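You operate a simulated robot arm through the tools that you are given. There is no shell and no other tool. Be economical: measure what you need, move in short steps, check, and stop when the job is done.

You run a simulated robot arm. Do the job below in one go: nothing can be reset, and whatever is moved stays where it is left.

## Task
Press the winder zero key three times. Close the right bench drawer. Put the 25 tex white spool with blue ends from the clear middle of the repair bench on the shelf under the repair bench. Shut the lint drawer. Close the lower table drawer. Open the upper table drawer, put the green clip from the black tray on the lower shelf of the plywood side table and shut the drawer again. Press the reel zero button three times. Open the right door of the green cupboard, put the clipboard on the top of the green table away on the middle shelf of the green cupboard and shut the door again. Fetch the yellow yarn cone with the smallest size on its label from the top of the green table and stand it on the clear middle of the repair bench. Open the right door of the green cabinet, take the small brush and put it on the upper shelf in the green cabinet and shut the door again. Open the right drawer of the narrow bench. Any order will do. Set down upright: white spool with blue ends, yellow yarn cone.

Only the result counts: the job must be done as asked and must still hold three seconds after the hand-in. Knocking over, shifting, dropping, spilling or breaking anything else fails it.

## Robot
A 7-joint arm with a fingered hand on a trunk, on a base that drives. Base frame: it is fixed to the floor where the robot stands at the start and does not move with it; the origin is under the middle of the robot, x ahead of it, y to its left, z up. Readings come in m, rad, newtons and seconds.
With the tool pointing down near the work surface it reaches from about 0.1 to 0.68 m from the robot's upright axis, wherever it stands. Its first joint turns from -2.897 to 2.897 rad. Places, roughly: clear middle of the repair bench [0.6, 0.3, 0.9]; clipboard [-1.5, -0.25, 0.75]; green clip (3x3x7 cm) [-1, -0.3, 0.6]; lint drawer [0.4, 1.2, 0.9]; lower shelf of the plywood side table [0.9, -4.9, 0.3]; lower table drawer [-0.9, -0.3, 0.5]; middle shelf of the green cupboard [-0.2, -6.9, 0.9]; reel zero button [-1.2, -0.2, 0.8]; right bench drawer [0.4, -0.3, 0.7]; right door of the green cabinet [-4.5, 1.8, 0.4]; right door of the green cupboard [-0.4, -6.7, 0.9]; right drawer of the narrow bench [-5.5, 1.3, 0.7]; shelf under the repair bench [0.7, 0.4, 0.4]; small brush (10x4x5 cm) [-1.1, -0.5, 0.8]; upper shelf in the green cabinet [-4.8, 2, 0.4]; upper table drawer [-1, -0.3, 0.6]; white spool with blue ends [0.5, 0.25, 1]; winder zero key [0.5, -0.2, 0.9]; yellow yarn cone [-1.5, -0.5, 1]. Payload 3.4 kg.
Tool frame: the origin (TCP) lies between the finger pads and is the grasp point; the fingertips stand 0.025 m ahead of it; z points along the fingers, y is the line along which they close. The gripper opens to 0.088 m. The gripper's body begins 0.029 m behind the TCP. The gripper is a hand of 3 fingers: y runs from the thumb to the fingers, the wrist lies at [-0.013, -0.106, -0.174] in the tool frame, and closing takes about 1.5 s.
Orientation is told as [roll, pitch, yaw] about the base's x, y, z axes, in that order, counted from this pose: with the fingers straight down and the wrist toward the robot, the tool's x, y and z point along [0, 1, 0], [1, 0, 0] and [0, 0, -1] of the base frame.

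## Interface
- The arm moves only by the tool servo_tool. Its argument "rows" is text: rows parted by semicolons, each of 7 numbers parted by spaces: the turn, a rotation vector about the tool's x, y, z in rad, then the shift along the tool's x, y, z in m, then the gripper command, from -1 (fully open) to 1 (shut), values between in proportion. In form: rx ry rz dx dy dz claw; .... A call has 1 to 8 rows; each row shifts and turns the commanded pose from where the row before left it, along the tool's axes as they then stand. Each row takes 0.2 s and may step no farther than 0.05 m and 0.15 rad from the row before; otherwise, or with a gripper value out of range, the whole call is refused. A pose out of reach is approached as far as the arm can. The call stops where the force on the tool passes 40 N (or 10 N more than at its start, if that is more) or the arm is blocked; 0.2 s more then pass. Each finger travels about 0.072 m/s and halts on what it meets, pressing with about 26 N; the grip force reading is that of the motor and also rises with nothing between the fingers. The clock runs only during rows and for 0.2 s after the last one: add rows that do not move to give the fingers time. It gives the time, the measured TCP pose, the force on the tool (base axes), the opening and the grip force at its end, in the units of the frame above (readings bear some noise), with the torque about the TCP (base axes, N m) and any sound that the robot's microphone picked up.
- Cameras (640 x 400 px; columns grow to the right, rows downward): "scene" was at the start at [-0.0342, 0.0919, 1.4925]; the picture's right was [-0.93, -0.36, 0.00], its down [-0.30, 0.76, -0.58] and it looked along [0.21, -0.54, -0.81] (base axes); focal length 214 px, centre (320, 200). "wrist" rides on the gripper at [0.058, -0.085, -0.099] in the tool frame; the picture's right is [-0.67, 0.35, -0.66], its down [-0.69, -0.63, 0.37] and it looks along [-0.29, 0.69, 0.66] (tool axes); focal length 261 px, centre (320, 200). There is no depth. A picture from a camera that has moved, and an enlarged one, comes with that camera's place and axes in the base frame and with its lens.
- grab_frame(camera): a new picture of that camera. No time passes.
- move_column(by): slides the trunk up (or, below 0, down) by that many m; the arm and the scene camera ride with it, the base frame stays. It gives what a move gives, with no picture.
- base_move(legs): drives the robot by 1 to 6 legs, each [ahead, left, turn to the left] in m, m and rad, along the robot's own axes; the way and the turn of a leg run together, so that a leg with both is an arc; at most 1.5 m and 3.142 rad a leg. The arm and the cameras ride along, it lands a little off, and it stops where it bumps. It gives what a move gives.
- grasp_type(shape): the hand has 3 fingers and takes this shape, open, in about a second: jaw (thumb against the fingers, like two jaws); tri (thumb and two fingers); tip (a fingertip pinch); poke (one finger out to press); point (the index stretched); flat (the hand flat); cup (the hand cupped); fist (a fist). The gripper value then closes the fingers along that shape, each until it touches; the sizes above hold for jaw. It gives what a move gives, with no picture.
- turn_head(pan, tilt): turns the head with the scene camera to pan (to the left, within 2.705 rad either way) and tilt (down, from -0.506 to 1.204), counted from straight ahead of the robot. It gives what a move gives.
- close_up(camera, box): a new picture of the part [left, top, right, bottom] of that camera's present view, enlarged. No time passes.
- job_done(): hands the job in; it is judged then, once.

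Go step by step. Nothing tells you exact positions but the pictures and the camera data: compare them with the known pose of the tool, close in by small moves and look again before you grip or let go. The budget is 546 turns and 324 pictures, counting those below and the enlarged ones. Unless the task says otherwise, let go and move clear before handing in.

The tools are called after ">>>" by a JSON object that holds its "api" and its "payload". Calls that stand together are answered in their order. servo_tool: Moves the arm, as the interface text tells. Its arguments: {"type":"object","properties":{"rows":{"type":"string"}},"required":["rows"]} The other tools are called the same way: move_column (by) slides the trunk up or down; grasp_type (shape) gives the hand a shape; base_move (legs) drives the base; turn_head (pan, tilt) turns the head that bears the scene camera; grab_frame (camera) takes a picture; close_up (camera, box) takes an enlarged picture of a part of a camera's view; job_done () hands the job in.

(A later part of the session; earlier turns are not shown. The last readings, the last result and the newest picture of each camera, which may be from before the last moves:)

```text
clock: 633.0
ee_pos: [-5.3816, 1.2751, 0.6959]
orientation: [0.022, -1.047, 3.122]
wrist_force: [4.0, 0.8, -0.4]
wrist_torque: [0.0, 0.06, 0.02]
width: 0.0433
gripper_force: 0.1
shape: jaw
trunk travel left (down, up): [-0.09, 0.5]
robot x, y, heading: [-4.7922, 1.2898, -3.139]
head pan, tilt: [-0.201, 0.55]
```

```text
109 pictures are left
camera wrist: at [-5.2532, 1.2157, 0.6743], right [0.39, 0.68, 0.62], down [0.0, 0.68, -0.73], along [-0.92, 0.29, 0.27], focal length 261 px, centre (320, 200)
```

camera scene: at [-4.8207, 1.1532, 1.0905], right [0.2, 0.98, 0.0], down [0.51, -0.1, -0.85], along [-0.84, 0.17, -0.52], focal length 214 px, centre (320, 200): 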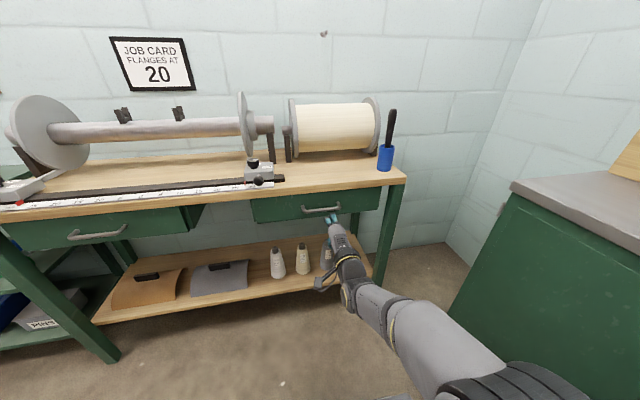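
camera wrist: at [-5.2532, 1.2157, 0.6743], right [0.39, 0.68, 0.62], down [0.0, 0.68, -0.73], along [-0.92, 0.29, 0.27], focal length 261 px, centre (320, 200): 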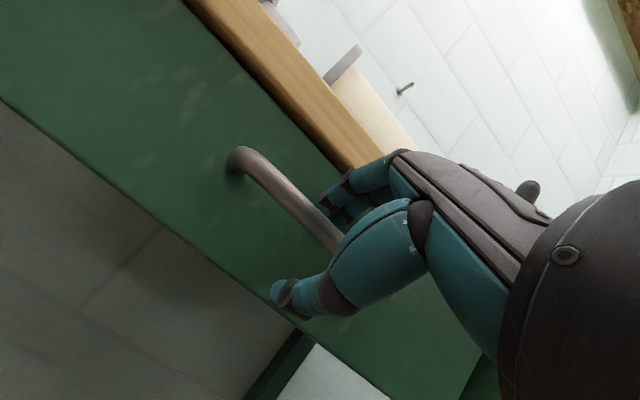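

>>> {"api": "servo_tool", "payload": {"rows": "0 0 0 0 0 0 0.5;0 0 0 0 0 0 1;0 0 0 0 0 0 1;0 0 0 0 0 0 1;0 0 0 0 0 0 1"}}

>>> {"api": "base_move", "payload": {"legs": [[-0.12, 0, 0]]}}

>>> {"api": "grab_frame", "payload": {"camera": "scene"}}

```text
clock: 634.2
ee_pos: [-5.3807, 1.2754, 0.6959]
orientation: [0.021, -1.044, 3.123]
wrist_force: [-1.3, -0.7, -5.0]
wrist_torque: [-0.02, 0.03, -0.02]
width: 0.0003
gripper_force: 25.5
shape: jaw
trunk travel left (down, up): [-0.09, 0.5]
robot x, y, heading: [-4.7928, 1.29, -3.144]
head pan, tilt: [-0.201, 0.55]
```

```text
clock: 635.4
ee_pos: [-5.2661, 1.2754, 0.6964]
orientation: [0.021, -1.045, 3.123]
wrist_force: [-1.6, 0.0, -7.0]
wrist_torque: [-0.03, -0.01, -0.04]
width: 0.0
gripper_force: 26.4
shape: jaw
trunk travel left (down, up): [-0.09, 0.5]
robot x, y, heading: [-4.676, 1.2911, -3.144]
head pan, tilt: [-0.201, 0.55]
```

```text
108 pictures are left
camera scene: at [-4.7043, 1.1533, 1.0904], right [0.2, 0.98, 0.0], down [0.51, -0.1, -0.85], along [-0.84, 0.17, -0.52], focal length 214 px, centre (320, 200)
```

scene: 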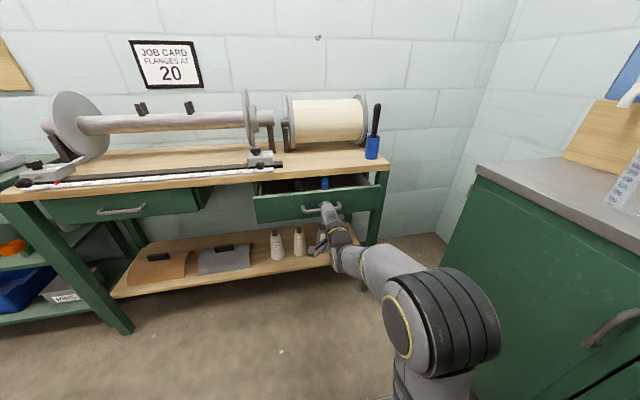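

>>> {"api": "base_move", "payload": {"legs": [[-0.12, 0, 0]]}}

>>> {"api": "grab_frame", "payload": {"camera": "scene"}}

```text
clock: 636.6
ee_pos: [-5.148, 1.2741, 0.6958]
orientation: [0.021, -1.046, 3.125]
wrist_force: [-0.2, 2.4, -6.0]
wrist_torque: [-0.07, 0.0, -0.03]
width: 0.0001
gripper_force: 25.8
shape: jaw
trunk travel left (down, up): [-0.09, 0.5]
robot x, y, heading: [-4.5592, 1.2919, -3.139]
head pan, tilt: [-0.201, 0.55]
```

```text
107 pictures are left
camera scene: at [-4.587, 1.1539, 1.0904], right [0.19, 0.98, 0.0], down [0.51, -0.1, -0.85], along [-0.84, 0.17, -0.52], focal length 214 px, centre (320, 200)
```

scene: 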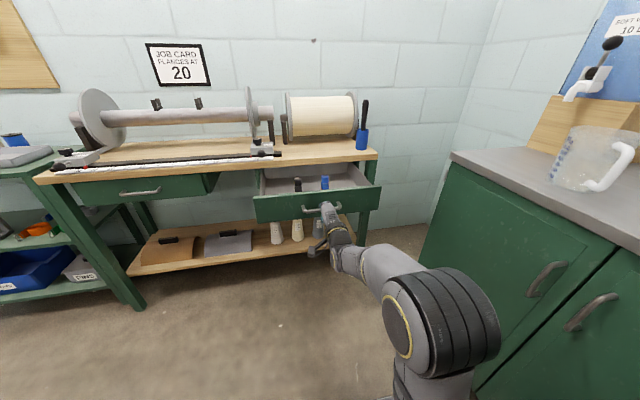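

Drawer is well open. Release and back off; then turn to the green cabinet doors.

>>> {"api": "servo_tool", "payload": {"rows": "0 0 0 0 0 0 0.4;0 0 0 0 0 0 0;0 0 0 0 0 0 -0.15;0 0 0 0 0 0 -0.15"}}

>>> {"api": "base_move", "payload": {"legs": [[-0.15, 0, 0]]}}

>>> {"api": "turn_head", "payload": {"pan": -0.9, "tilt": 0.7}}

>>> {"api": "grab_frame", "payload": {"camera": "scene"}}

```text
clock: 637.6
ee_pos: [-5.1476, 1.2744, 0.6951]
orientation: [0.021, -1.043, 3.124]
wrist_force: [2.0, -0.3, -0.7]
wrist_torque: [0.01, 0.0, 0.0]
width: 0.0493
gripper_force: 0.1
shape: jaw
trunk travel left (down, up): [-0.09, 0.5]
robot x, y, heading: [-4.5584, 1.2909, -3.132]
head pan, tilt: [-0.201, 0.55]
```

```text
clock: 639.0
ee_pos: [-4.9991, 1.2771, 0.696]
orientation: [0.021, -1.044, 3.123]
wrist_force: [-1.0, 0.3, 0.6]
wrist_torque: [-0.03, 0.01, -0.01]
width: 0.0503
gripper_force: 0.1
shape: jaw
trunk travel left (down, up): [-0.09, 0.5]
robot x, y, heading: [-4.411, 1.293, -3.136]
head pan, tilt: [-0.201, 0.55]
```

```text
clock: 640.1
ee_pos: [-4.9995, 1.2758, 0.6947]
orientation: [0.02, -1.045, 3.124]
wrist_force: [0.1, 0.6, 0.0]
wrist_torque: [0.02, -0.01, 0.02]
width: 0.05
gripper_force: 0.0
shape: jaw
trunk travel left (down, up): [-0.09, 0.5]
robot x, y, heading: [-4.4085, 1.2911, -3.138]
head pan, tilt: [-0.901, 0.7]
```

```text
106 pictures are left
camera scene: at [-4.4029, 1.2031, 1.0773], right [0.78, 0.62, 0.0], down [0.4, -0.5, -0.77], along [-0.48, 0.6, -0.64], focal length 214 px, centre (320, 200)
```

scene: 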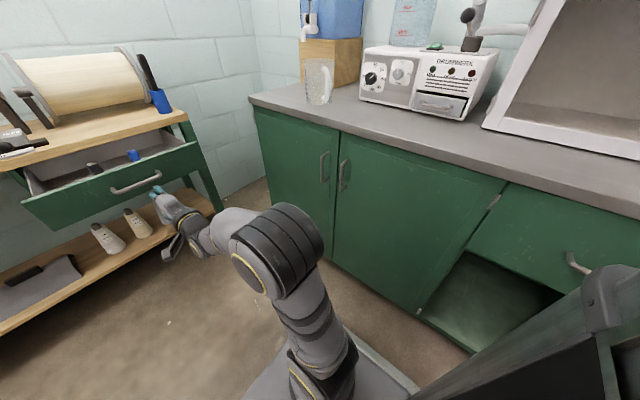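

>>> {"api": "base_move", "payload": {"legs": [[0, 0.33, 0], [0, 0, -1.565]]}}

>>> {"api": "servo_tool", "payload": {"rows": "0 0 -0.15 0 0 0 -1;0 0 -0.15 0 0 0 -1;0 0 -0.15 0 0 0 -1;0 0 -0.15 0 0 0 -1;0 0 -0.15 0 0 0 -1;0 0 -0.15 0 0 0 -1;0 0 -0.15 0 0 0 -1;0 0 -0.15 0 0 0 -1"}}

>>> {"api": "servo_tool", "payload": {"rows": "0 0 -0.15 0 0 0 -1;0 0 -0.15 0 0 0 -1;0 0 -0.07 0 0 0 -1;0 -0.15 0 0 0 0 -1"}}

>>> {"api": "turn_head", "payload": {"pan": 0, "tilt": 0.6}}

>>> {"api": "grab_frame", "payload": {"camera": "scene"}}

```text
clock: 646.0
ee_pos: [-4.4412, 1.5506, 0.697]
orientation: [0.02, -1.045, 1.577]
wrist_force: [-0.2, -0.3, -0.8]
wrist_torque: [0.02, 0.01, -0.04]
width: 0.0501
gripper_force: 0.1
shape: jaw
trunk travel left (down, up): [-0.09, 0.5]
robot x, y, heading: [-4.4085, 0.9635, 1.601]
head pan, tilt: [-0.901, 0.7]
```

```text
clock: 647.8
ee_pos: [-4.439, 1.5495, 0.6954]
orientation: [-1.013, -0.329, 2.974]
wrist_force: [0.8, 0.5, 0.6]
wrist_torque: [-0.01, 0.01, -0.01]
width: 0.0876
gripper_force: 0.1
shape: jaw
trunk travel left (down, up): [-0.09, 0.5]
robot x, y, heading: [-4.4087, 0.9602, 1.604]
head pan, tilt: [-0.901, 0.7]
```

```text
clock: 648.8
ee_pos: [-4.442, 1.5507, 0.6964]
orientation: [-1.198, -0.012, -3.116]
wrist_force: [-0.2, 0.1, -0.8]
wrist_torque: [0.01, -0.01, 0.0]
width: 0.0875
gripper_force: 0.0
shape: jaw
trunk travel left (down, up): [-0.09, 0.5]
robot x, y, heading: [-4.4086, 0.9642, 1.603]
head pan, tilt: [-0.901, 0.7]
```

```text
clock: 650.0
ee_pos: [-4.4403, 1.5497, 0.6963]
orientation: [-1.196, -0.012, -3.118]
wrist_force: [-0.4, -1.0, -0.3]
wrist_torque: [-0.02, 0.0, 0.02]
width: 0.0876
gripper_force: 0.0
shape: jaw
trunk travel left (down, up): [-0.09, 0.5]
robot x, y, heading: [-4.4051, 0.9633, 1.597]
head pan, tilt: [0.0, 0.6]
```

```text
105 pictures are left
camera scene: at [-4.5674, 0.9874, 1.0859], right [1.0, 0.03, 0.0], down [0.02, -0.56, -0.83], along [-0.02, 0.82, -0.56], focal length 214 px, centre (320, 200)
```

scene: 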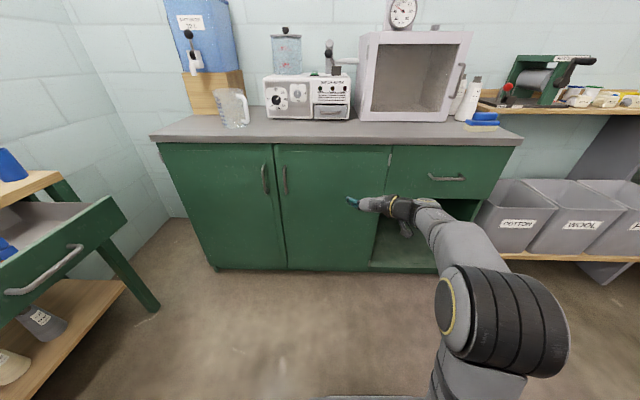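

>>> {"api": "base_move", "payload": {"legs": [[0, 0.28, -0.03]]}}

>>> {"api": "grab_frame", "payload": {"camera": "wrist"}}

>>> {"api": "grab_frame", "payload": {"camera": "scene"}}

```text
clock: 652.0
ee_pos: [-4.6969, 1.5469, 0.6963]
orientation: [-1.197, -0.011, 3.132]
wrist_force: [0.1, 0.5, -0.5]
wrist_torque: [0.03, -0.01, -0.01]
width: 0.0877
gripper_force: 0.1
shape: jaw
trunk travel left (down, up): [-0.09, 0.5]
robot x, y, heading: [-4.6828, 0.96, 1.571]
head pan, tilt: [0.0, 0.6]
```

```text
104 pictures are left
camera wrist: at [-4.6142, 1.4321, 0.679], right [-0.34, -0.36, 0.87], down [0.64, 0.59, 0.5], along [-0.69, 0.73, 0.03], focal length 261 px, centre (320, 200)
```

wrist: 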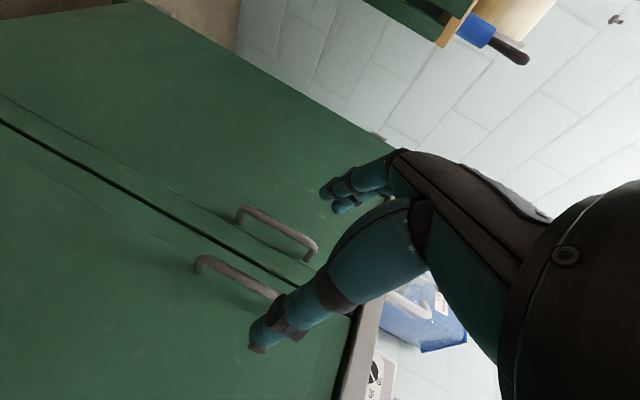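

```text
103 pictures are left
camera scene: at [-4.8433, 0.989, 1.0859], right [1.0, 0.0, 0.0], down [0.0, -0.56, -0.83], along [0.0, 0.83, -0.56], focal length 214 px, centre (320, 200)
```

scene: 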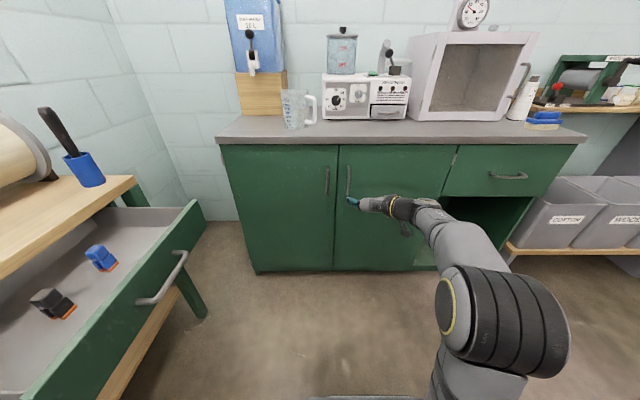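

>>> {"api": "servo_tool", "payload": {"rows": "0 0 0 -0.0067 0.015 0.0376 -0.36;0 0 0 -0.0067 0.015 0.0376 -0.36;0 0 0 -0.0067 0.002 0.0376 -0.36;0 0 0 -0.0067 0 0.0376 -0.36"}}

>>> {"api": "grab_frame", "payload": {"camera": "wrist"}}

>>> {"api": "close_up", "payload": {"camera": "scene", "box": [280, 140, 440, 260]}}

```text
clock: 653.0
ee_pos: [-4.7267, 1.6969, 0.6672]
orientation: [-1.196, -0.012, 3.134]
wrist_force: [-0.4, 0.2, 0.1]
wrist_torque: [-0.02, -0.03, -0.01]
width: 0.0601
gripper_force: 0.0
shape: jaw
trunk travel left (down, up): [-0.09, 0.5]
robot x, y, heading: [-4.6832, 0.9582, 1.569]
head pan, tilt: [0.0, 0.6]
```

```text
102 pictures are left
camera wrist: at [-4.6433, 1.5813, 0.6496], right [-0.34, -0.36, 0.87], down [0.64, 0.59, 0.5], along [-0.69, 0.72, 0.03], focal length 261 px, centre (320, 200)
```

wrist: 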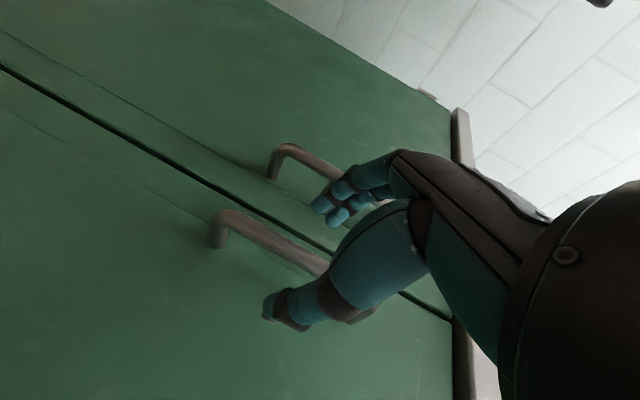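

```text
3.33 times, centred on (360, 200) of scene
camera zoom: at [-4.8434, 0.9888, 1.086], right [1.0, 0.0, 0.0], down [0.0, -0.56, -0.83], along [0.0, 0.83, -0.56], focal length 715 px, centre (187, 200)
```

zoom: 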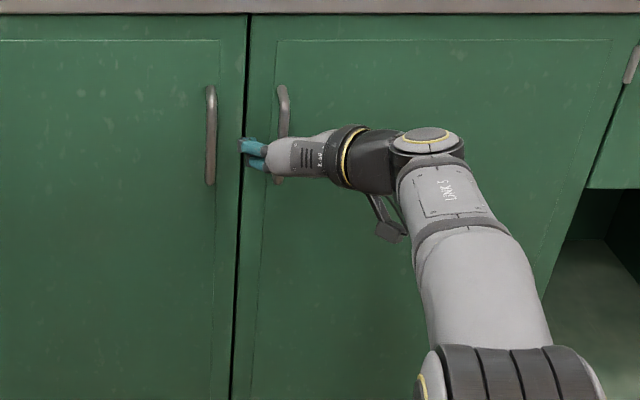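

>>> {"api": "servo_tool", "payload": {"rows": "0 0 0 -0.0073 0 0.0186 -0.36;0 0 0 0 0 0 0.3;0 0 0 0 0 0 1;0 0 0 0 0 0 1;0 0 0 0 0 0 1;0 0 0 0 0 0 1"}}

>>> {"api": "grab_frame", "payload": {"camera": "wrist"}}

```text
clock: 654.4
ee_pos: [-4.7264, 1.7166, 0.6668]
orientation: [-1.197, -0.013, 3.131]
wrist_force: [4.3, 2.2, -0.7]
wrist_torque: [-0.02, 0.0, 0.0]
width: 0.0006
gripper_force: 26.0
shape: jaw
trunk travel left (down, up): [-0.09, 0.5]
robot x, y, heading: [-4.6867, 0.9583, 1.57]
head pan, tilt: [0.0, 0.6]
```

```text
100 pictures are left
camera wrist: at [-4.6433, 1.6017, 0.6487], right [-0.34, -0.36, 0.87], down [0.64, 0.59, 0.5], along [-0.69, 0.73, 0.03], focal length 261 px, centre (320, 200)
```

wrist: 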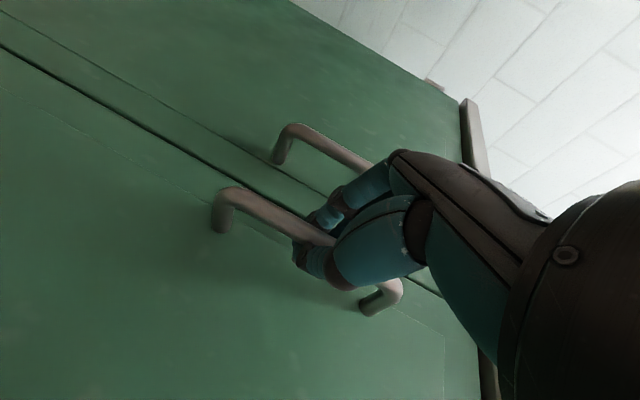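

>>> {"api": "base_move", "payload": {"legs": [[-0.1, -0.012, 0]]}}

>>> {"api": "base_move", "payload": {"legs": [[-0.1, -0.05, 0]]}}

>>> {"api": "grab_frame", "payload": {"camera": "scene"}}

```text
clock: 655.5
ee_pos: [-4.7105, 1.6169, 0.665]
orientation: [-1.195, -0.012, 3.124]
wrist_force: [31.5, 11.6, -1.2]
wrist_torque: [0.04, -0.09, -0.02]
width: 0.0029
gripper_force: 25.9
shape: jaw
trunk travel left (down, up): [-0.09, 0.5]
robot x, y, heading: [-4.6705, 0.8563, 1.569]
head pan, tilt: [0.0, 0.6]
```

```text
clock: 656.7
ee_pos: [-4.6574, 1.5179, 0.6639]
orientation: [-1.197, -0.009, 3.115]
wrist_force: [31.6, 23.7, 1.2]
wrist_torque: [0.09, -0.09, 0.12]
width: 0.0026
gripper_force: 25.8
shape: jaw
trunk travel left (down, up): [-0.09, 0.5]
robot x, y, heading: [-4.6222, 0.7585, 1.565]
head pan, tilt: [0.0, 0.6]
```

```text
99 pictures are left
camera scene: at [-4.7789, 0.7899, 1.0863], right [1.0, 0.0, 0.0], down [0.0, -0.57, -0.82], along [0.0, 0.82, -0.57], focal length 214 px, centre (320, 200)
```

scene: 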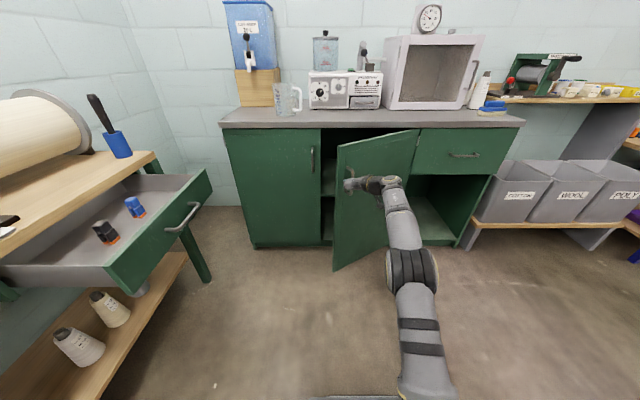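

>>> {"api": "base_move", "payload": {"legs": [[-0.07, -0.085, 0]]}}

>>> {"api": "base_move", "payload": {"legs": [[-0.04, -0.09, 0]]}}

>>> {"api": "grab_frame", "payload": {"camera": "scene"}}

```text
clock: 657.9
ee_pos: [-4.5757, 1.4448, 0.6658]
orientation: [-1.199, -0.007, 3.113]
wrist_force: [-0.6, 0.4, 0.2]
wrist_torque: [0.0, -0.02, -0.02]
width: 0.0001
gripper_force: 25.5
shape: jaw
trunk travel left (down, up): [-0.09, 0.5]
robot x, y, heading: [-4.5424, 0.6884, 1.563]
head pan, tilt: [0.0, 0.6]
```

```text
clock: 659.0
ee_pos: [-4.4893, 1.4046, 0.6665]
orientation: [-1.198, -0.007, 3.116]
wrist_force: [-0.5, 0.5, 1.3]
wrist_torque: [-0.01, -0.01, -0.01]
width: 0.0
gripper_force: 26.0
shape: jaw
trunk travel left (down, up): [-0.09, 0.5]
robot x, y, heading: [-4.4544, 0.6482, 1.561]
head pan, tilt: [0.0, 0.6]
```

```text
98 pictures are left
camera scene: at [-4.6124, 0.6756, 1.0859], right [1.0, -0.01, 0.0], down [0.0, -0.56, -0.83], along [0.01, 0.83, -0.56], focal length 214 px, centre (320, 200)
```

scene: 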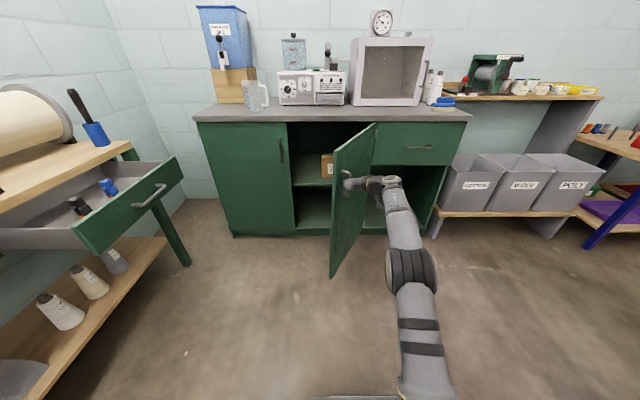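

>>> {"api": "base_move", "payload": {"legs": [[-0.12, 0, 0], [0, 0.27, 0], [0.25, 0, 0]]}}

>>> {"api": "grab_frame", "payload": {"camera": "scene"}}

```text
clock: 659.9
ee_pos: [-4.4774, 1.3818, 0.6656]
orientation: [-1.205, -0.001, 3.09]
wrist_force: [6.0, 15.0, -2.9]
wrist_torque: [0.01, 0.05, 0.07]
width: 0.0002
gripper_force: 26.3
shape: jaw
trunk travel left (down, up): [-0.09, 0.5]
robot x, y, heading: [-4.4532, 0.6199, 1.564]
head pan, tilt: [0.0, 0.6]
stopped in leg 1: the force on the tool passed its limit at 58 N (the readings are from after the stop); the commanded pose is now the measured one
```

```text
97 pictures are left
camera scene: at [-4.6118, 0.6525, 1.0859], right [1.0, -0.01, 0.0], down [-0.01, -0.57, -0.82], along [0.01, 0.82, -0.57], focal length 214 px, centre (320, 200)
```

scene: 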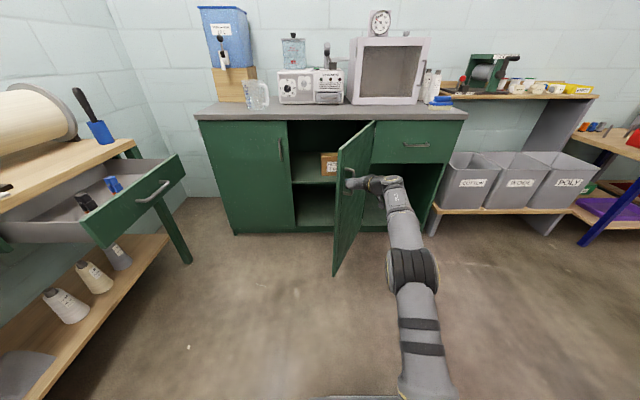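

>>> {"api": "base_move", "payload": {"legs": [[0.0, -0.08, 0]]}}

>>> {"api": "base_move", "payload": {"legs": [[0.0, -0.08, 0]]}}

>>> {"api": "grab_frame", "payload": {"camera": "scene"}}

```text
clock: 661.1
ee_pos: [-4.3967, 1.3871, 0.6682]
orientation: [-1.205, -0.002, 3.066]
wrist_force: [-0.4, -0.4, 0.6]
wrist_torque: [0.0, -0.01, 0.02]
width: 0.0
gripper_force: 26.4
shape: jaw
trunk travel left (down, up): [-0.09, 0.5]
robot x, y, heading: [-4.3906, 0.6254, 1.538]
head pan, tilt: [0.0, 0.6]
stopped in leg 1: the robot was blocked; the commanded pose is now the measured one
```

```text
clock: 661.9
ee_pos: [-4.3876, 1.3891, 0.6686]
orientation: [-1.206, -0.002, 3.059]
wrist_force: [0.2, -0.4, -0.1]
wrist_torque: [-0.01, 0.0, 0.0]
width: 0.0003
gripper_force: 26.0
shape: jaw
trunk travel left (down, up): [-0.09, 0.5]
robot x, y, heading: [-4.3914, 0.6261, 1.526]
head pan, tilt: [0.0, 0.6]
stopped in leg 1: the robot was blocked; the commanded pose is now the measured one
```

```text
96 pictures are left
camera scene: at [-4.5468, 0.6637, 1.0859], right [1.0, -0.05, 0.0], down [-0.03, -0.56, -0.83], along [0.04, 0.82, -0.56], focal length 214 px, centre (320, 200)
```

scene: 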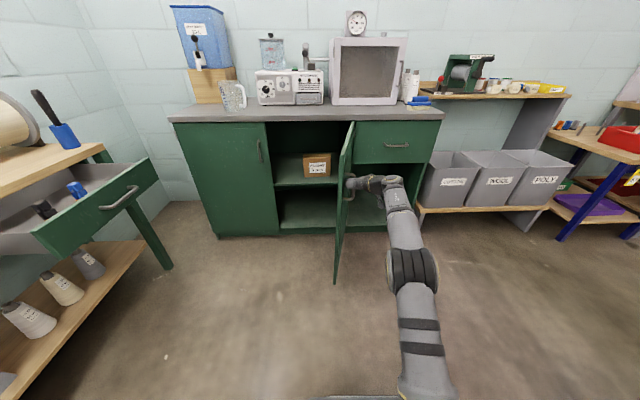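

>>> {"api": "turn_head", "payload": {"pan": -1.7, "tilt": 0.9}}

>>> {"api": "grab_frame", "payload": {"camera": "scene"}}

```text
clock: 663.6
ee_pos: [-4.3877, 1.3894, 0.6684]
orientation: [-1.205, 0.0, 3.059]
wrist_force: [-0.9, -0.4, 0.3]
wrist_torque: [-0.01, 0.06, -0.01]
width: 0.0
gripper_force: 25.9
shape: jaw
trunk travel left (down, up): [-0.09, 0.5]
robot x, y, heading: [-4.3908, 0.6289, 1.527]
head pan, tilt: [-1.7, 0.901]
```

```text
95 pictures are left
camera scene: at [-4.4765, 0.5623, 1.0612], right [-0.17, -0.98, 0.0], down [-0.77, 0.14, -0.62], along [0.61, -0.11, -0.78], focal length 214 px, centre (320, 200)
```

scene: 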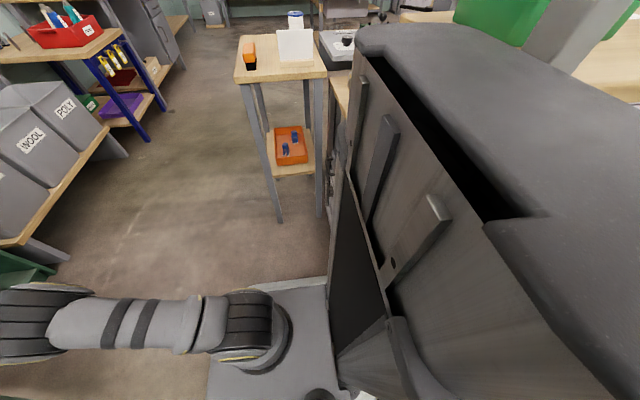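

>>> {"api": "servo_tool", "payload": {"rows": "0 0 0 0 0 0 0.3;0 0 0 0 0 0 -0.2;0 0 0 0 0 0 -0.5;0 0 0 0 0 0 -0.5;0 0 0 0.0073 0 -0.0186 -0.5;0 0 0 0.0146 0 -0.0372 -0.5;0 0 0 0.0146 0 -0.0372 -0.5"}}

>>> {"api": "turn_head", "payload": {"pan": 0, "tilt": 0.7}}

>>> {"api": "grab_frame", "payload": {"camera": "scene"}}

>>> {"api": "grab_frame", "payload": {"camera": "wrist"}}

```text
clock: 665.2
ee_pos: [-4.3973, 1.2921, 0.6651]
orientation: [-1.207, -0.001, 3.056]
wrist_force: [0.0, -0.2, -0.5]
wrist_torque: [-0.04, 0.0, 0.03]
width: 0.0656
gripper_force: 0.0
shape: jaw
trunk travel left (down, up): [-0.09, 0.5]
robot x, y, heading: [-4.3906, 0.6273, 1.525]
head pan, tilt: [-1.7, 0.901]
```

```text
clock: 666.9
ee_pos: [-4.3965, 1.2924, 0.6651]
orientation: [-1.208, -0.002, 3.058]
wrist_force: [-0.3, 0.0, 0.5]
wrist_torque: [0.0, 0.01, 0.0]
width: 0.0654
gripper_force: 0.1
shape: jaw
trunk travel left (down, up): [-0.09, 0.5]
robot x, y, heading: [-4.3892, 0.6244, 1.528]
head pan, tilt: [0.0, 0.7]
```

```text
94 pictures are left
camera scene: at [-4.5469, 0.6602, 1.0773], right [1.0, -0.05, 0.0], down [-0.03, -0.64, -0.76], along [0.04, 0.76, -0.64], focal length 214 px, centre (320, 200)
```

scene: 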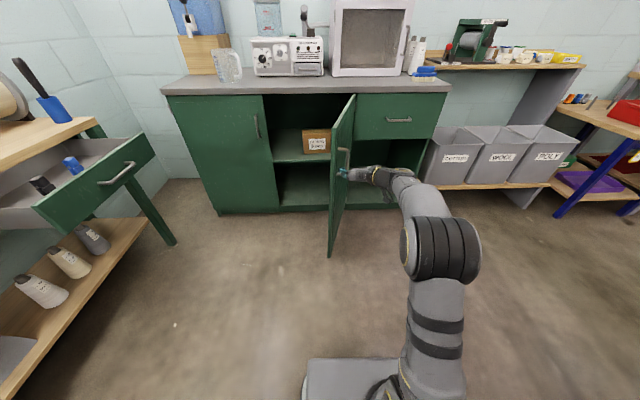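

```text
93 pictures are left
camera wrist: at [-4.3214, 1.1717, 0.6479], right [-0.38, -0.34, 0.86], down [0.68, 0.53, 0.51], along [-0.63, 0.77, 0.03], focal length 261 px, centre (320, 200)
```

wrist: 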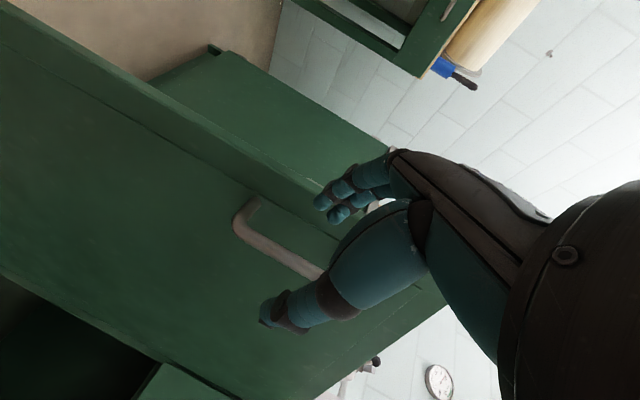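

>>> {"api": "servo_tool", "payload": {"rows": "0 0 0 0 -0.04 0 -1;0 0 0 0 -0.045 0 -1;0 0 0 0 -0.045 0 -1;0 0 0 0.0146 0 -0.0372 -1;0 0 0 0.0146 0 -0.0372 -1;0 0 0 0.0146 0 -0.0372 -1"}}

>>> {"api": "base_move", "payload": {"legs": [[0.3, 0, 0], [0, 0, -1.53]]}}

>>> {"api": "turn_head", "payload": {"pan": 0, "tilt": 0.6}}

>>> {"api": "grab_frame", "payload": {"camera": "scene"}}

```text
clock: 668.3
ee_pos: [-4.2787, 1.1593, 0.6678]
orientation: [-1.206, -0.002, 3.058]
wrist_force: [-0.1, 0.5, -0.7]
wrist_torque: [0.04, 0.01, -0.03]
width: 0.0875
gripper_force: 0.0
shape: jaw
trunk travel left (down, up): [-0.09, 0.5]
robot x, y, heading: [-4.3857, 0.6234, 1.526]
head pan, tilt: [0.0, 0.7]
```

```text
clock: 674.1
ee_pos: [-3.8387, 0.819, 0.668]
orientation: [-1.205, 0.0, 1.497]
wrist_force: [-0.7, 0.3, 0.3]
wrist_torque: [-0.01, 0.01, 0.01]
width: 0.0876
gripper_force: 0.0
shape: jaw
trunk travel left (down, up): [-0.09, 0.5]
robot x, y, heading: [-4.3749, 0.9278, -0.03]
head pan, tilt: [0.0, 0.7]
```

```text
clock: 674.8
ee_pos: [-3.8388, 0.8192, 0.6667]
orientation: [-1.207, -0.002, 1.498]
wrist_force: [-0.5, -0.3, 0.4]
wrist_torque: [0.0, 0.01, 0.02]
width: 0.0877
gripper_force: 0.1
shape: jaw
trunk travel left (down, up): [-0.09, 0.5]
robot x, y, heading: [-4.3723, 0.9243, -0.028]
head pan, tilt: [0.0, 0.6]
```

```text
92 pictures are left
camera scene: at [-4.3422, 1.0824, 1.0859], right [-0.03, -1.0, 0.0], down [-0.56, 0.02, -0.82], along [0.82, -0.03, -0.57], focal length 214 px, centre (320, 200)
```

scene: 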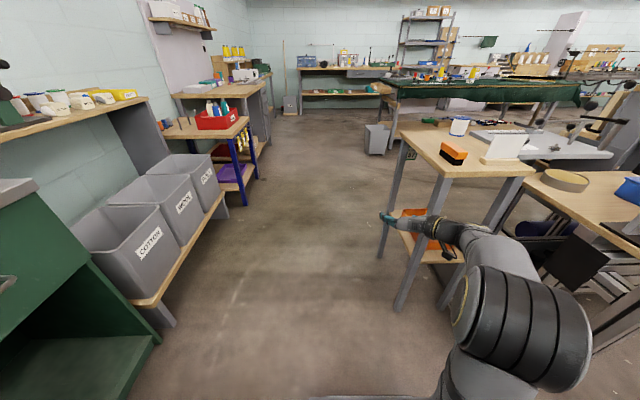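

>>> {"api": "base_move", "payload": {"legs": [[0, 0.2, 0.03]]}}

>>> {"api": "move_column", "payload": {"by": 0.4}}

>>> {"api": "base_move", "payload": {"legs": [[1.4, 0, 0], [1.4, 0, 0], [1.3, 0, 0]]}}

```text
clock: 676.4
ee_pos: [-3.8329, 1.0323, 0.6658]
orientation: [-1.206, -0.002, 1.531]
wrist_force: [0.7, 0.2, -0.4]
wrist_torque: [0.03, -0.01, -0.01]
width: 0.0875
gripper_force: 0.1
shape: jaw
trunk travel left (down, up): [-0.09, 0.5]
robot x, y, heading: [-4.372, 1.1197, -0.004]
head pan, tilt: [0.0, 0.6]
```

```text
clock: 680.2
ee_pos: [-3.8333, 1.032, 1.0671]
orientation: [-1.205, -0.001, 1.531]
wrist_force: [0.2, -0.4, 0.1]
wrist_torque: [-0.01, 0.0, 0.0]
width: 0.0877
gripper_force: 0.0
shape: jaw
trunk travel left (down, up): [-0.49, 0.1]
robot x, y, heading: [-4.376, 1.1167, 0.0]
head pan, tilt: [0.0, 0.6]
```

```text
clock: 681.0
ee_pos: [-3.8324, 1.032, 1.0671]
orientation: [-1.205, -0.002, 1.533]
wrist_force: [0.0, 0.8, -0.3]
wrist_torque: [-0.02, 0.02, 0.0]
width: 0.0874
gripper_force: 0.1
shape: jaw
trunk travel left (down, up): [-0.49, 0.1]
robot x, y, heading: [-4.3715, 1.1179, 0.003]
head pan, tilt: [0.0, 0.6]
stopped in leg 1: the robot was blocked; the commanded pose is now the measured one
```

>>> {"api": "base_move", "payload": {"legs": [[0, -0.12, 0], [1.4, 0.1, 0], [1.4, 0, 0], [1.2, 0, 0]]}}

>>> {"api": "turn_head", "payload": {"pan": -1.2, "tilt": 0.6}}

>>> {"api": "grab_frame", "payload": {"camera": "scene"}}

```text
clock: 700.8
ee_pos: [0.101, 1.0638, 1.0672]
orientation: [-1.206, -0.002, 1.569]
wrist_force: [0.3, 0.4, -1.4]
wrist_torque: [-0.01, -0.01, 0.02]
width: 0.0875
gripper_force: 0.1
shape: jaw
trunk travel left (down, up): [-0.49, 0.1]
robot x, y, heading: [-0.4402, 1.128, 0.032]
head pan, tilt: [0.0, 0.6]
```

```text
clock: 702.2
ee_pos: [0.1027, 1.0641, 1.0665]
orientation: [-1.207, -0.002, 1.569]
wrist_force: [0.0, 0.3, -0.1]
wrist_torque: [0.05, 0.02, 0.01]
width: 0.0875
gripper_force: 0.0
shape: jaw
trunk travel left (down, up): [-0.49, 0.1]
robot x, y, heading: [-0.4393, 1.1315, 0.034]
head pan, tilt: [-1.201, 0.6]
```

```text
91 pictures are left
camera scene: at [-0.4709, 1.2066, 1.4859], right [-0.92, -0.4, 0.0], down [-0.22, 0.52, -0.83], along [0.33, -0.76, -0.56], focal length 214 px, centre (320, 200)
```

scene: 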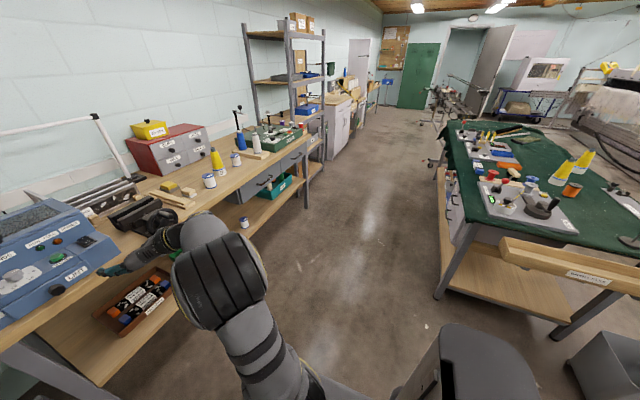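

>>> {"api": "servo_tool", "payload": {"rows": "0 0.15 0 0 0 0 -1;0 0.15 0 0 0 0 -1;0 0.15 0 0 0 0 -1;0 0.15 0 0 0 0 -1;0 0.15 0 0 0 0 -1;0 0.15 0 0 0 0 -1;0 0.15 0 0 0 0 -1;0 0.15 0 0 0 0 -1"}}

>>> {"api": "servo_tool", "payload": {"rows": "0 0 0.15 0 0 0 -1;0 0 0.15 0 0 0 -1;0 0 0.15 0 0 0 -1;0 0 0.15 0 0 0 -1;0 0 0.15 0 0 0 -1;0 0 0.15 0 0 0 -1;0 0 0.15 0 0 0 -1;0 0 0.15 0 0 0 -1"}}

>>> {"api": "servo_tool", "payload": {"rows": "0 0 0.15 0 0 0 -1;0 0 0.15 0 0 0 -1;0 0 0.05 0 0 -0.03 -1"}}

>>> {"api": "base_move", "payload": {"legs": [[0, 0, 3.11], [-0.1, 0, 0], [0, 1.4, 0], [0, 0.2, 0]]}}

```text
clock: 704.0
ee_pos: [0.102, 1.0636, 1.067]
orientation: [-0.002, -0.003, 1.568]
wrist_force: [-0.4, 0.2, -0.1]
wrist_torque: [0.01, 0.06, 0.03]
width: 0.0875
gripper_force: 0.0
shape: jaw
trunk travel left (down, up): [-0.49, 0.1]
robot x, y, heading: [-0.4388, 1.1328, 0.042]
head pan, tilt: [-1.201, 0.6]
```

```text
clock: 705.8
ee_pos: [0.1025, 1.0638, 1.0663]
orientation: [0.0, -0.006, 0.368]
wrist_force: [0.4, -0.7, 0.6]
wrist_torque: [0.0, 0.02, 0.02]
width: 0.0876
gripper_force: 0.0
shape: jaw
trunk travel left (down, up): [-0.49, 0.1]
robot x, y, heading: [-0.4399, 1.1308, 0.038]
head pan, tilt: [-1.201, 0.6]
```

```text
clock: 706.6
ee_pos: [0.1017, 1.065, 1.0957]
orientation: [0.0, -0.007, 0.016]
wrist_force: [-1.3, 0.8, 0.0]
wrist_torque: [0.0, -0.01, 0.03]
width: 0.0876
gripper_force: 0.1
shape: jaw
trunk travel left (down, up): [-0.49, 0.1]
robot x, y, heading: [-0.4385, 1.1341, 0.04]
head pan, tilt: [-1.201, 0.6]
```

```text
clock: 722.8
ee_pos: [-0.8725, -0.3675, 1.0958]
orientation: [0.003, -0.007, 3.109]
wrist_force: [-0.7, 0.4, -0.1]
wrist_torque: [0.02, 0.03, 0.02]
width: 0.0873
gripper_force: 0.0
shape: jaw
trunk travel left (down, up): [-0.49, 0.1]
robot x, y, heading: [-0.3368, -0.4626, 3.126]
head pan, tilt: [-1.201, 0.6]
```

>>> {"api": "base_move", "payload": {"legs": [[0.12, 0.0, 0.015]]}}

>>> {"api": "servo_tool", "payload": {"rows": "0 0 -0.03 0.04 0.03 -0.01 -1;0 0 0 0.04 0.03 0 -1;0 0 0 0.02 0.03 0 -1;0 0 0 0 0.03 0.0 -1"}}

>>> {"api": "turn_head", "payload": {"pan": 0.1, "tilt": 0.75}}

>>> {"api": "grab_frame", "payload": {"camera": "scene"}}

>>> {"api": "grab_frame", "payload": {"camera": "wrist"}}

```text
clock: 724.0
ee_pos: [-0.9926, -0.3725, 1.0954]
orientation: [0.004, -0.007, 3.119]
wrist_force: [0.0, -0.5, -0.8]
wrist_torque: [-0.02, -0.02, 0.02]
width: 0.0877
gripper_force: 0.1
shape: jaw
trunk travel left (down, up): [-0.49, 0.1]
robot x, y, heading: [-0.4553, -0.4596, 3.137]
head pan, tilt: [-1.201, 0.6]
```

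```text
refused: row 1 steps farther than a row can; nothing moved
```

```text
clock: 725.5
ee_pos: [-0.9929, -0.3721, 1.0965]
orientation: [0.001, -0.006, 3.12]
wrist_force: [0.7, -0.6, 0.0]
wrist_torque: [0.03, -0.02, 0.0]
width: 0.0876
gripper_force: 0.2
shape: jaw
trunk travel left (down, up): [-0.49, 0.1]
robot x, y, heading: [-0.4527, -0.4608, 3.135]
head pan, tilt: [0.099, 0.75]
```

```text
90 pictures are left
camera scene: at [-0.4778, -0.6237, 1.4731], right [-0.09, 1.0, 0.0], down [0.68, 0.06, -0.73], along [-0.73, -0.07, -0.68], focal length 214 px, centre (320, 200)
```

scene: 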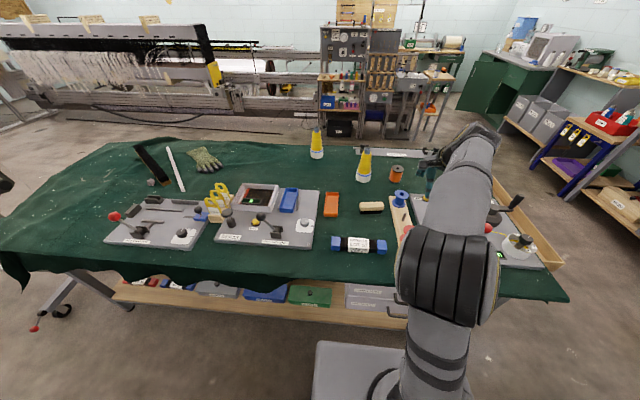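

```text
89 pictures are left
camera wrist: at [-0.9079, -0.4323, 1.1968], right [-0.33, 0.68, 0.66], down [0.64, 0.67, -0.37], along [-0.69, 0.3, -0.66], focal length 261 px, centre (320, 200)
```

wrist: 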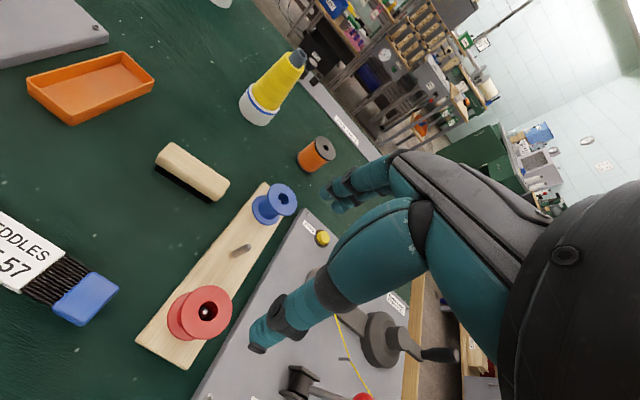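

>>> {"api": "base_move", "payload": {"legs": [[0.03, 0.0, 0.0]]}}

>>> {"api": "servo_tool", "payload": {"rows": "0 0 0 0.035 0.03 0 -1;0 0 0 0.035 0.03 0 -1;0 0 0 0.029 0.03 0.01 -1;0 0 0 0 0.035 0.03 -1;0 0 0 0 0 0.045 -1;0 0 0 0 0 0.04 -1"}}

>>> {"api": "grab_frame", "payload": {"camera": "wrist"}}

>>> {"api": "close_up", "payload": {"camera": "scene", "box": [290, 140, 450, 260]}}

```text
clock: 726.4
ee_pos: [-1.0237, -0.3709, 1.0957]
orientation: [0.001, -0.007, 3.119]
wrist_force: [0.7, 0.3, 0.9]
wrist_torque: [-0.02, 0.04, 0.02]
width: 0.0876
gripper_force: 0.1
shape: jaw
trunk travel left (down, up): [-0.49, 0.1]
robot x, y, heading: [-0.48, -0.4588, 3.138]
head pan, tilt: [0.099, 0.75]
```

```text
clock: 727.8
ee_pos: [-1.1531, -0.4655, 0.9727]
orientation: [0.001, -0.007, 3.119]
wrist_force: [0.1, 0.6, -0.7]
wrist_torque: [0.03, 0.02, -0.02]
width: 0.088
gripper_force: 0.1
shape: jaw
trunk travel left (down, up): [-0.49, 0.1]
robot x, y, heading: [-0.4849, -0.46, 3.141]
head pan, tilt: [0.099, 0.75]
```

```text
88 pictures are left
camera wrist: at [-1.0686, -0.5267, 1.0731], right [-0.33, 0.68, 0.66], down [0.64, 0.67, -0.37], along [-0.69, 0.3, -0.66], focal length 261 px, centre (320, 200)
```

wrist: 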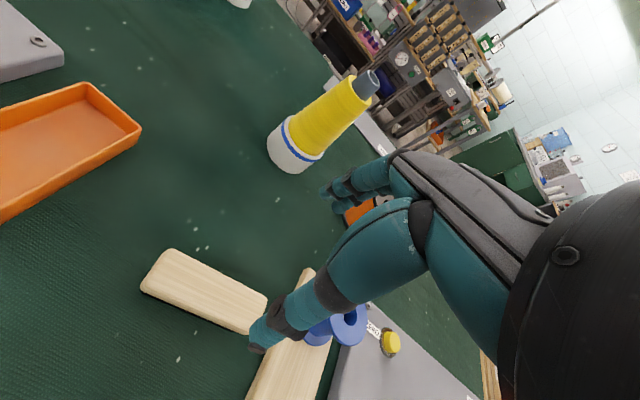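

```text
3.33 times, centred on (370, 200) of scene
camera zoom: at [-0.5079, -0.6239, 1.4731], right [-0.1, 1.0, 0.0], down [0.68, 0.07, -0.73], along [-0.73, -0.07, -0.68], focal length 715 px, centre (153, 200)
```

zoom: 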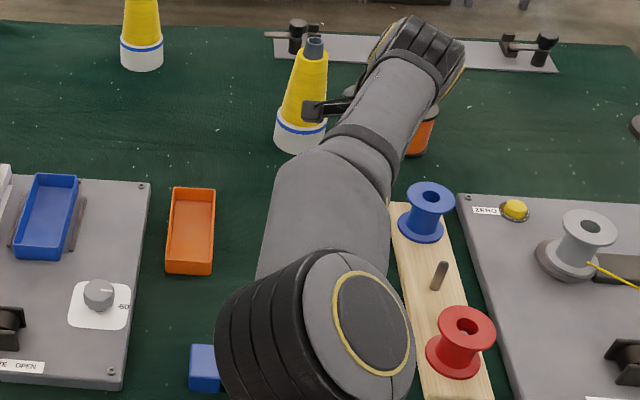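

>>> {"api": "servo_tool", "payload": {"rows": "0 0 -0.12 0.004 -0.006 0.02 -1;0 0 -0.12 0 0 0.04 -1;0 0 0 0 0 0.04 -1;0 0 0 0 0 0.02 -1"}}

>>> {"api": "grab_frame", "payload": {"camera": "wrist"}}

```text
clock: 728.8
ee_pos: [-1.1468, -0.4727, 0.8539]
orientation: [0.0, -0.007, -2.922]
wrist_force: [0.9, -0.4, -1.0]
wrist_torque: [-0.02, 0.01, -0.02]
width: 0.0879
gripper_force: 0.1
shape: jaw
trunk travel left (down, up): [-0.49, 0.1]
robot x, y, heading: [-0.4834, -0.4609, 3.142]
head pan, tilt: [0.099, 0.75]
```

```text
86 pictures are left
camera wrist: at [-1.0489, -0.511, 0.9539], right [-0.48, 0.58, 0.66], down [0.46, 0.81, -0.37], along [-0.74, 0.13, -0.66], focal length 261 px, centre (320, 200)
```

wrist: 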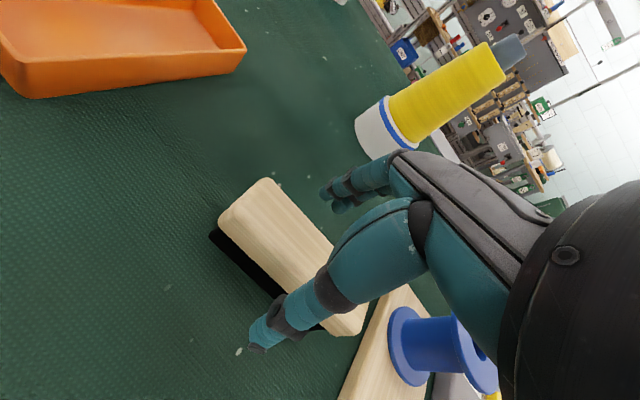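

>>> {"api": "servo_tool", "payload": {"rows": "0 0 0 0 0 0.015 -1;0 0 0 0 0 0.012 -1;0 0 0 0 0 0.005 -1;0 0 0 0 0 0 -1"}}

>>> {"api": "grab_frame", "payload": {"camera": "wrist"}}

```text
clock: 729.8
ee_pos: [-1.1474, -0.4724, 0.8239]
orientation: [0.0, -0.013, -2.922]
wrist_force: [2.8, 0.2, 15.3]
wrist_torque: [-0.03, 0.69, 0.01]
width: 0.0865
gripper_force: 0.0
shape: jaw
trunk travel left (down, up): [-0.49, 0.1]
robot x, y, heading: [-0.4871, -0.458, 3.14]
head pan, tilt: [0.099, 0.75]
```

```text
85 pictures are left
camera wrist: at [-1.0493, -0.5116, 0.9234], right [-0.48, 0.58, 0.66], down [0.46, 0.81, -0.37], along [-0.75, 0.13, -0.65], focal length 261 px, centre (320, 200)
```

wrist: 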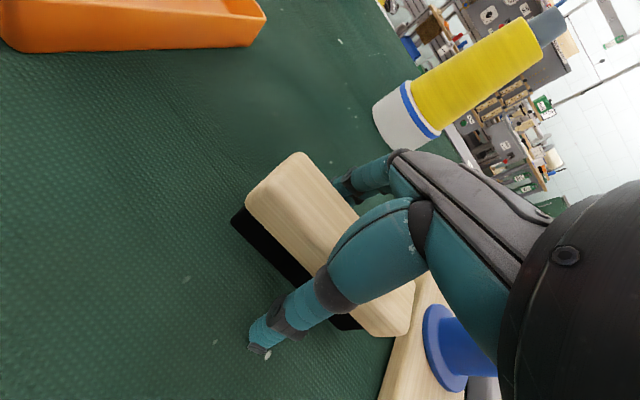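

>>> {"api": "servo_tool", "payload": {"rows": "0 0 0 0 0 -0.004 -1;0 0 0 0 0 0 -0.4;0 0 0 0 0 0 0.2;0 0 0 0 0 0 1;0 0 0 0 0 0 1;0 0 0 0 0 0 1;0 0 0 0 0 0 1"}}

>>> {"api": "servo_tool", "payload": {"rows": "0 0 0 0 0 -0.01 1;0 0 0 0 0 -0.03 1;0 0 0 0 0 -0.04 1;0 0 0 0 0 -0.04 1;0 0 0 0 0 -0.04 1"}}

>>> {"api": "grab_frame", "payload": {"camera": "wrist"}}

```text
clock: 731.4
ee_pos: [-1.146, -0.4729, 0.8255]
orientation: [0.0, -0.008, -2.922]
wrist_force: [3.1, 0.4, 13.4]
wrist_torque: [-0.03, -0.18, -0.03]
width: 0.0272
gripper_force: 26.1
shape: jaw
trunk travel left (down, up): [-0.49, 0.1]
robot x, y, heading: [-0.4855, -0.4574, 3.138]
head pan, tilt: [0.099, 0.75]
```

```text
clock: 732.5
ee_pos: [-1.147, -0.4711, 0.9833]
orientation: [0.002, -0.007, -2.925]
wrist_force: [-0.2, -1.1, -0.6]
wrist_torque: [-0.02, 0.03, 0.01]
width: 0.0268
gripper_force: 26.3
shape: jaw
trunk travel left (down, up): [-0.49, 0.1]
robot x, y, heading: [-0.485, -0.4603, 3.142]
head pan, tilt: [0.099, 0.75]
```

```text
84 pictures are left
camera wrist: at [-1.05, -0.5103, 1.0843], right [-0.48, 0.58, 0.66], down [0.46, 0.81, -0.37], along [-0.74, 0.13, -0.66], focal length 261 px, centre (320, 200)
```

wrist: 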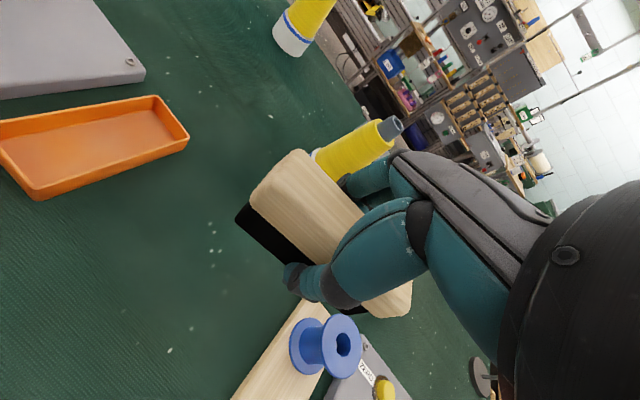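

>>> {"api": "servo_tool", "payload": {"rows": "0 0 0 0 0 -0.045 1;0 0 0 0 -0.03 -0.035 1;0 0 0 0 -0.04 -0.02 1;0 0 0 0 -0.04 0 1;0 0 0 0 -0.04 0 1"}}

>>> {"api": "base_move", "payload": {"legs": [[-0.15, 0, 0], [0, -1.45, 0], [1.4, 0, 0], [1.4, 0, 0]]}}

>>> {"api": "turn_head", "payload": {"pan": 0, "tilt": 0.6}}

>>> {"api": "grab_frame", "payload": {"camera": "scene"}}

```text
clock: 733.8
ee_pos: [-0.9978, -0.4387, 1.0832]
orientation: [0.003, -0.007, -2.922]
wrist_force: [0.2, 0.6, -1.8]
wrist_torque: [-0.02, 0.04, -0.01]
width: 0.0267
gripper_force: 25.6
shape: jaw
trunk travel left (down, up): [-0.49, 0.1]
robot x, y, heading: [-0.4886, -0.455, 3.14]
head pan, tilt: [0.099, 0.75]
```

```text
clock: 755.1
ee_pos: [-3.6181, 1.015, 1.0839]
orientation: [0.0, -0.006, -2.9]
wrist_force: [0.0, 0.1, -1.5]
wrist_torque: [0.0, 0.01, 0.02]
width: 0.0267
gripper_force: 25.9
shape: jaw
trunk travel left (down, up): [-0.49, 0.1]
robot x, y, heading: [-3.1033, 1.0104, -3.122]
head pan, tilt: [0.099, 0.75]
```

```text
clock: 755.8
ee_pos: [-3.6182, 1.0147, 1.0842]
orientation: [0.0, -0.007, -2.898]
wrist_force: [0.2, -1.7, -1.2]
wrist_torque: [0.01, 0.01, 0.01]
width: 0.0268
gripper_force: 25.3
shape: jaw
trunk travel left (down, up): [-0.49, 0.1]
robot x, y, heading: [-3.1035, 1.0057, -3.124]
head pan, tilt: [0.0, 0.6]
```

```text
83 pictures are left
camera scene: at [-3.1291, 0.851, 1.4859], right [-0.02, 1.0, 0.0], down [0.57, 0.01, -0.82], along [-0.82, -0.02, -0.57], focal length 214 px, centre (320, 200)
```

scene: 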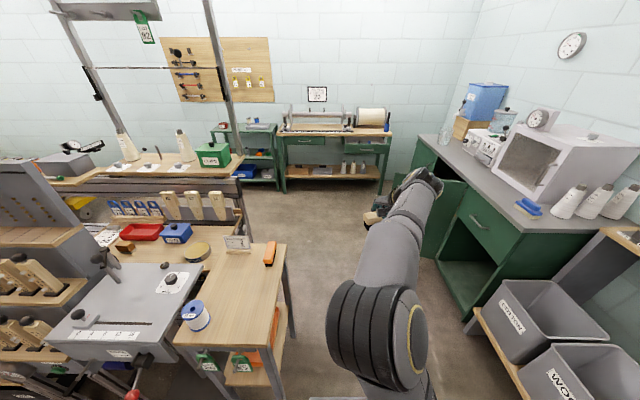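

>>> {"api": "base_move", "payload": {"legs": [[1.3, 0.03, -0.015], [0.3, 0.03, 0]]}}

>>> {"api": "base_move", "payload": {"legs": [[0, 0, -1.57]]}}

>>> {"api": "turn_head", "payload": {"pan": 0, "tilt": 0.65}}

>>> {"api": "grab_frame", "payload": {"camera": "scene"}}

```text
clock: 763.8
ee_pos: [-5.171, 0.9272, 1.0832]
orientation: [0.0, -0.008, -2.9]
wrist_force: [-0.1, 0.2, -0.6]
wrist_torque: [0.0, 0.01, 0.0]
width: 0.0266
gripper_force: 25.8
shape: jaw
trunk travel left (down, up): [-0.49, 0.1]
robot x, y, heading: [-4.6567, 0.9205, -3.127]
head pan, tilt: [0.0, 0.6]
```

```text
clock: 768.0
ee_pos: [-4.6478, 1.432, 1.0821]
orientation: [0.0, -0.006, 1.812]
wrist_force: [0.1, 0.6, 0.0]
wrist_torque: [0.02, -0.03, 0.04]
width: 0.0266
gripper_force: 26.2
shape: jaw
trunk travel left (down, up): [-0.49, 0.1]
robot x, y, heading: [-4.6551, 0.9182, 1.591]
head pan, tilt: [0.0, 0.6]
```

```text
clock: 768.6
ee_pos: [-4.6482, 1.4337, 1.0839]
orientation: [0.0, -0.007, 1.814]
wrist_force: [-0.3, 0.5, -1.0]
wrist_torque: [-0.03, 0.03, -0.01]
width: 0.0266
gripper_force: 25.9
shape: jaw
trunk travel left (down, up): [-0.49, 0.1]
robot x, y, heading: [-4.657, 0.9198, 1.585]
head pan, tilt: [0.0, 0.649]
```

```text
82 pictures are left
camera scene: at [-4.8153, 0.9441, 1.4817], right [1.0, 0.02, 0.0], down [0.01, -0.6, -0.8], along [-0.01, 0.8, -0.6], focal length 214 px, centre (320, 200)
```

scene: 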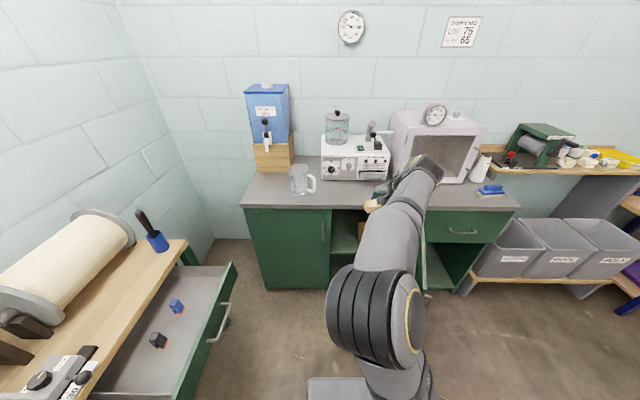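

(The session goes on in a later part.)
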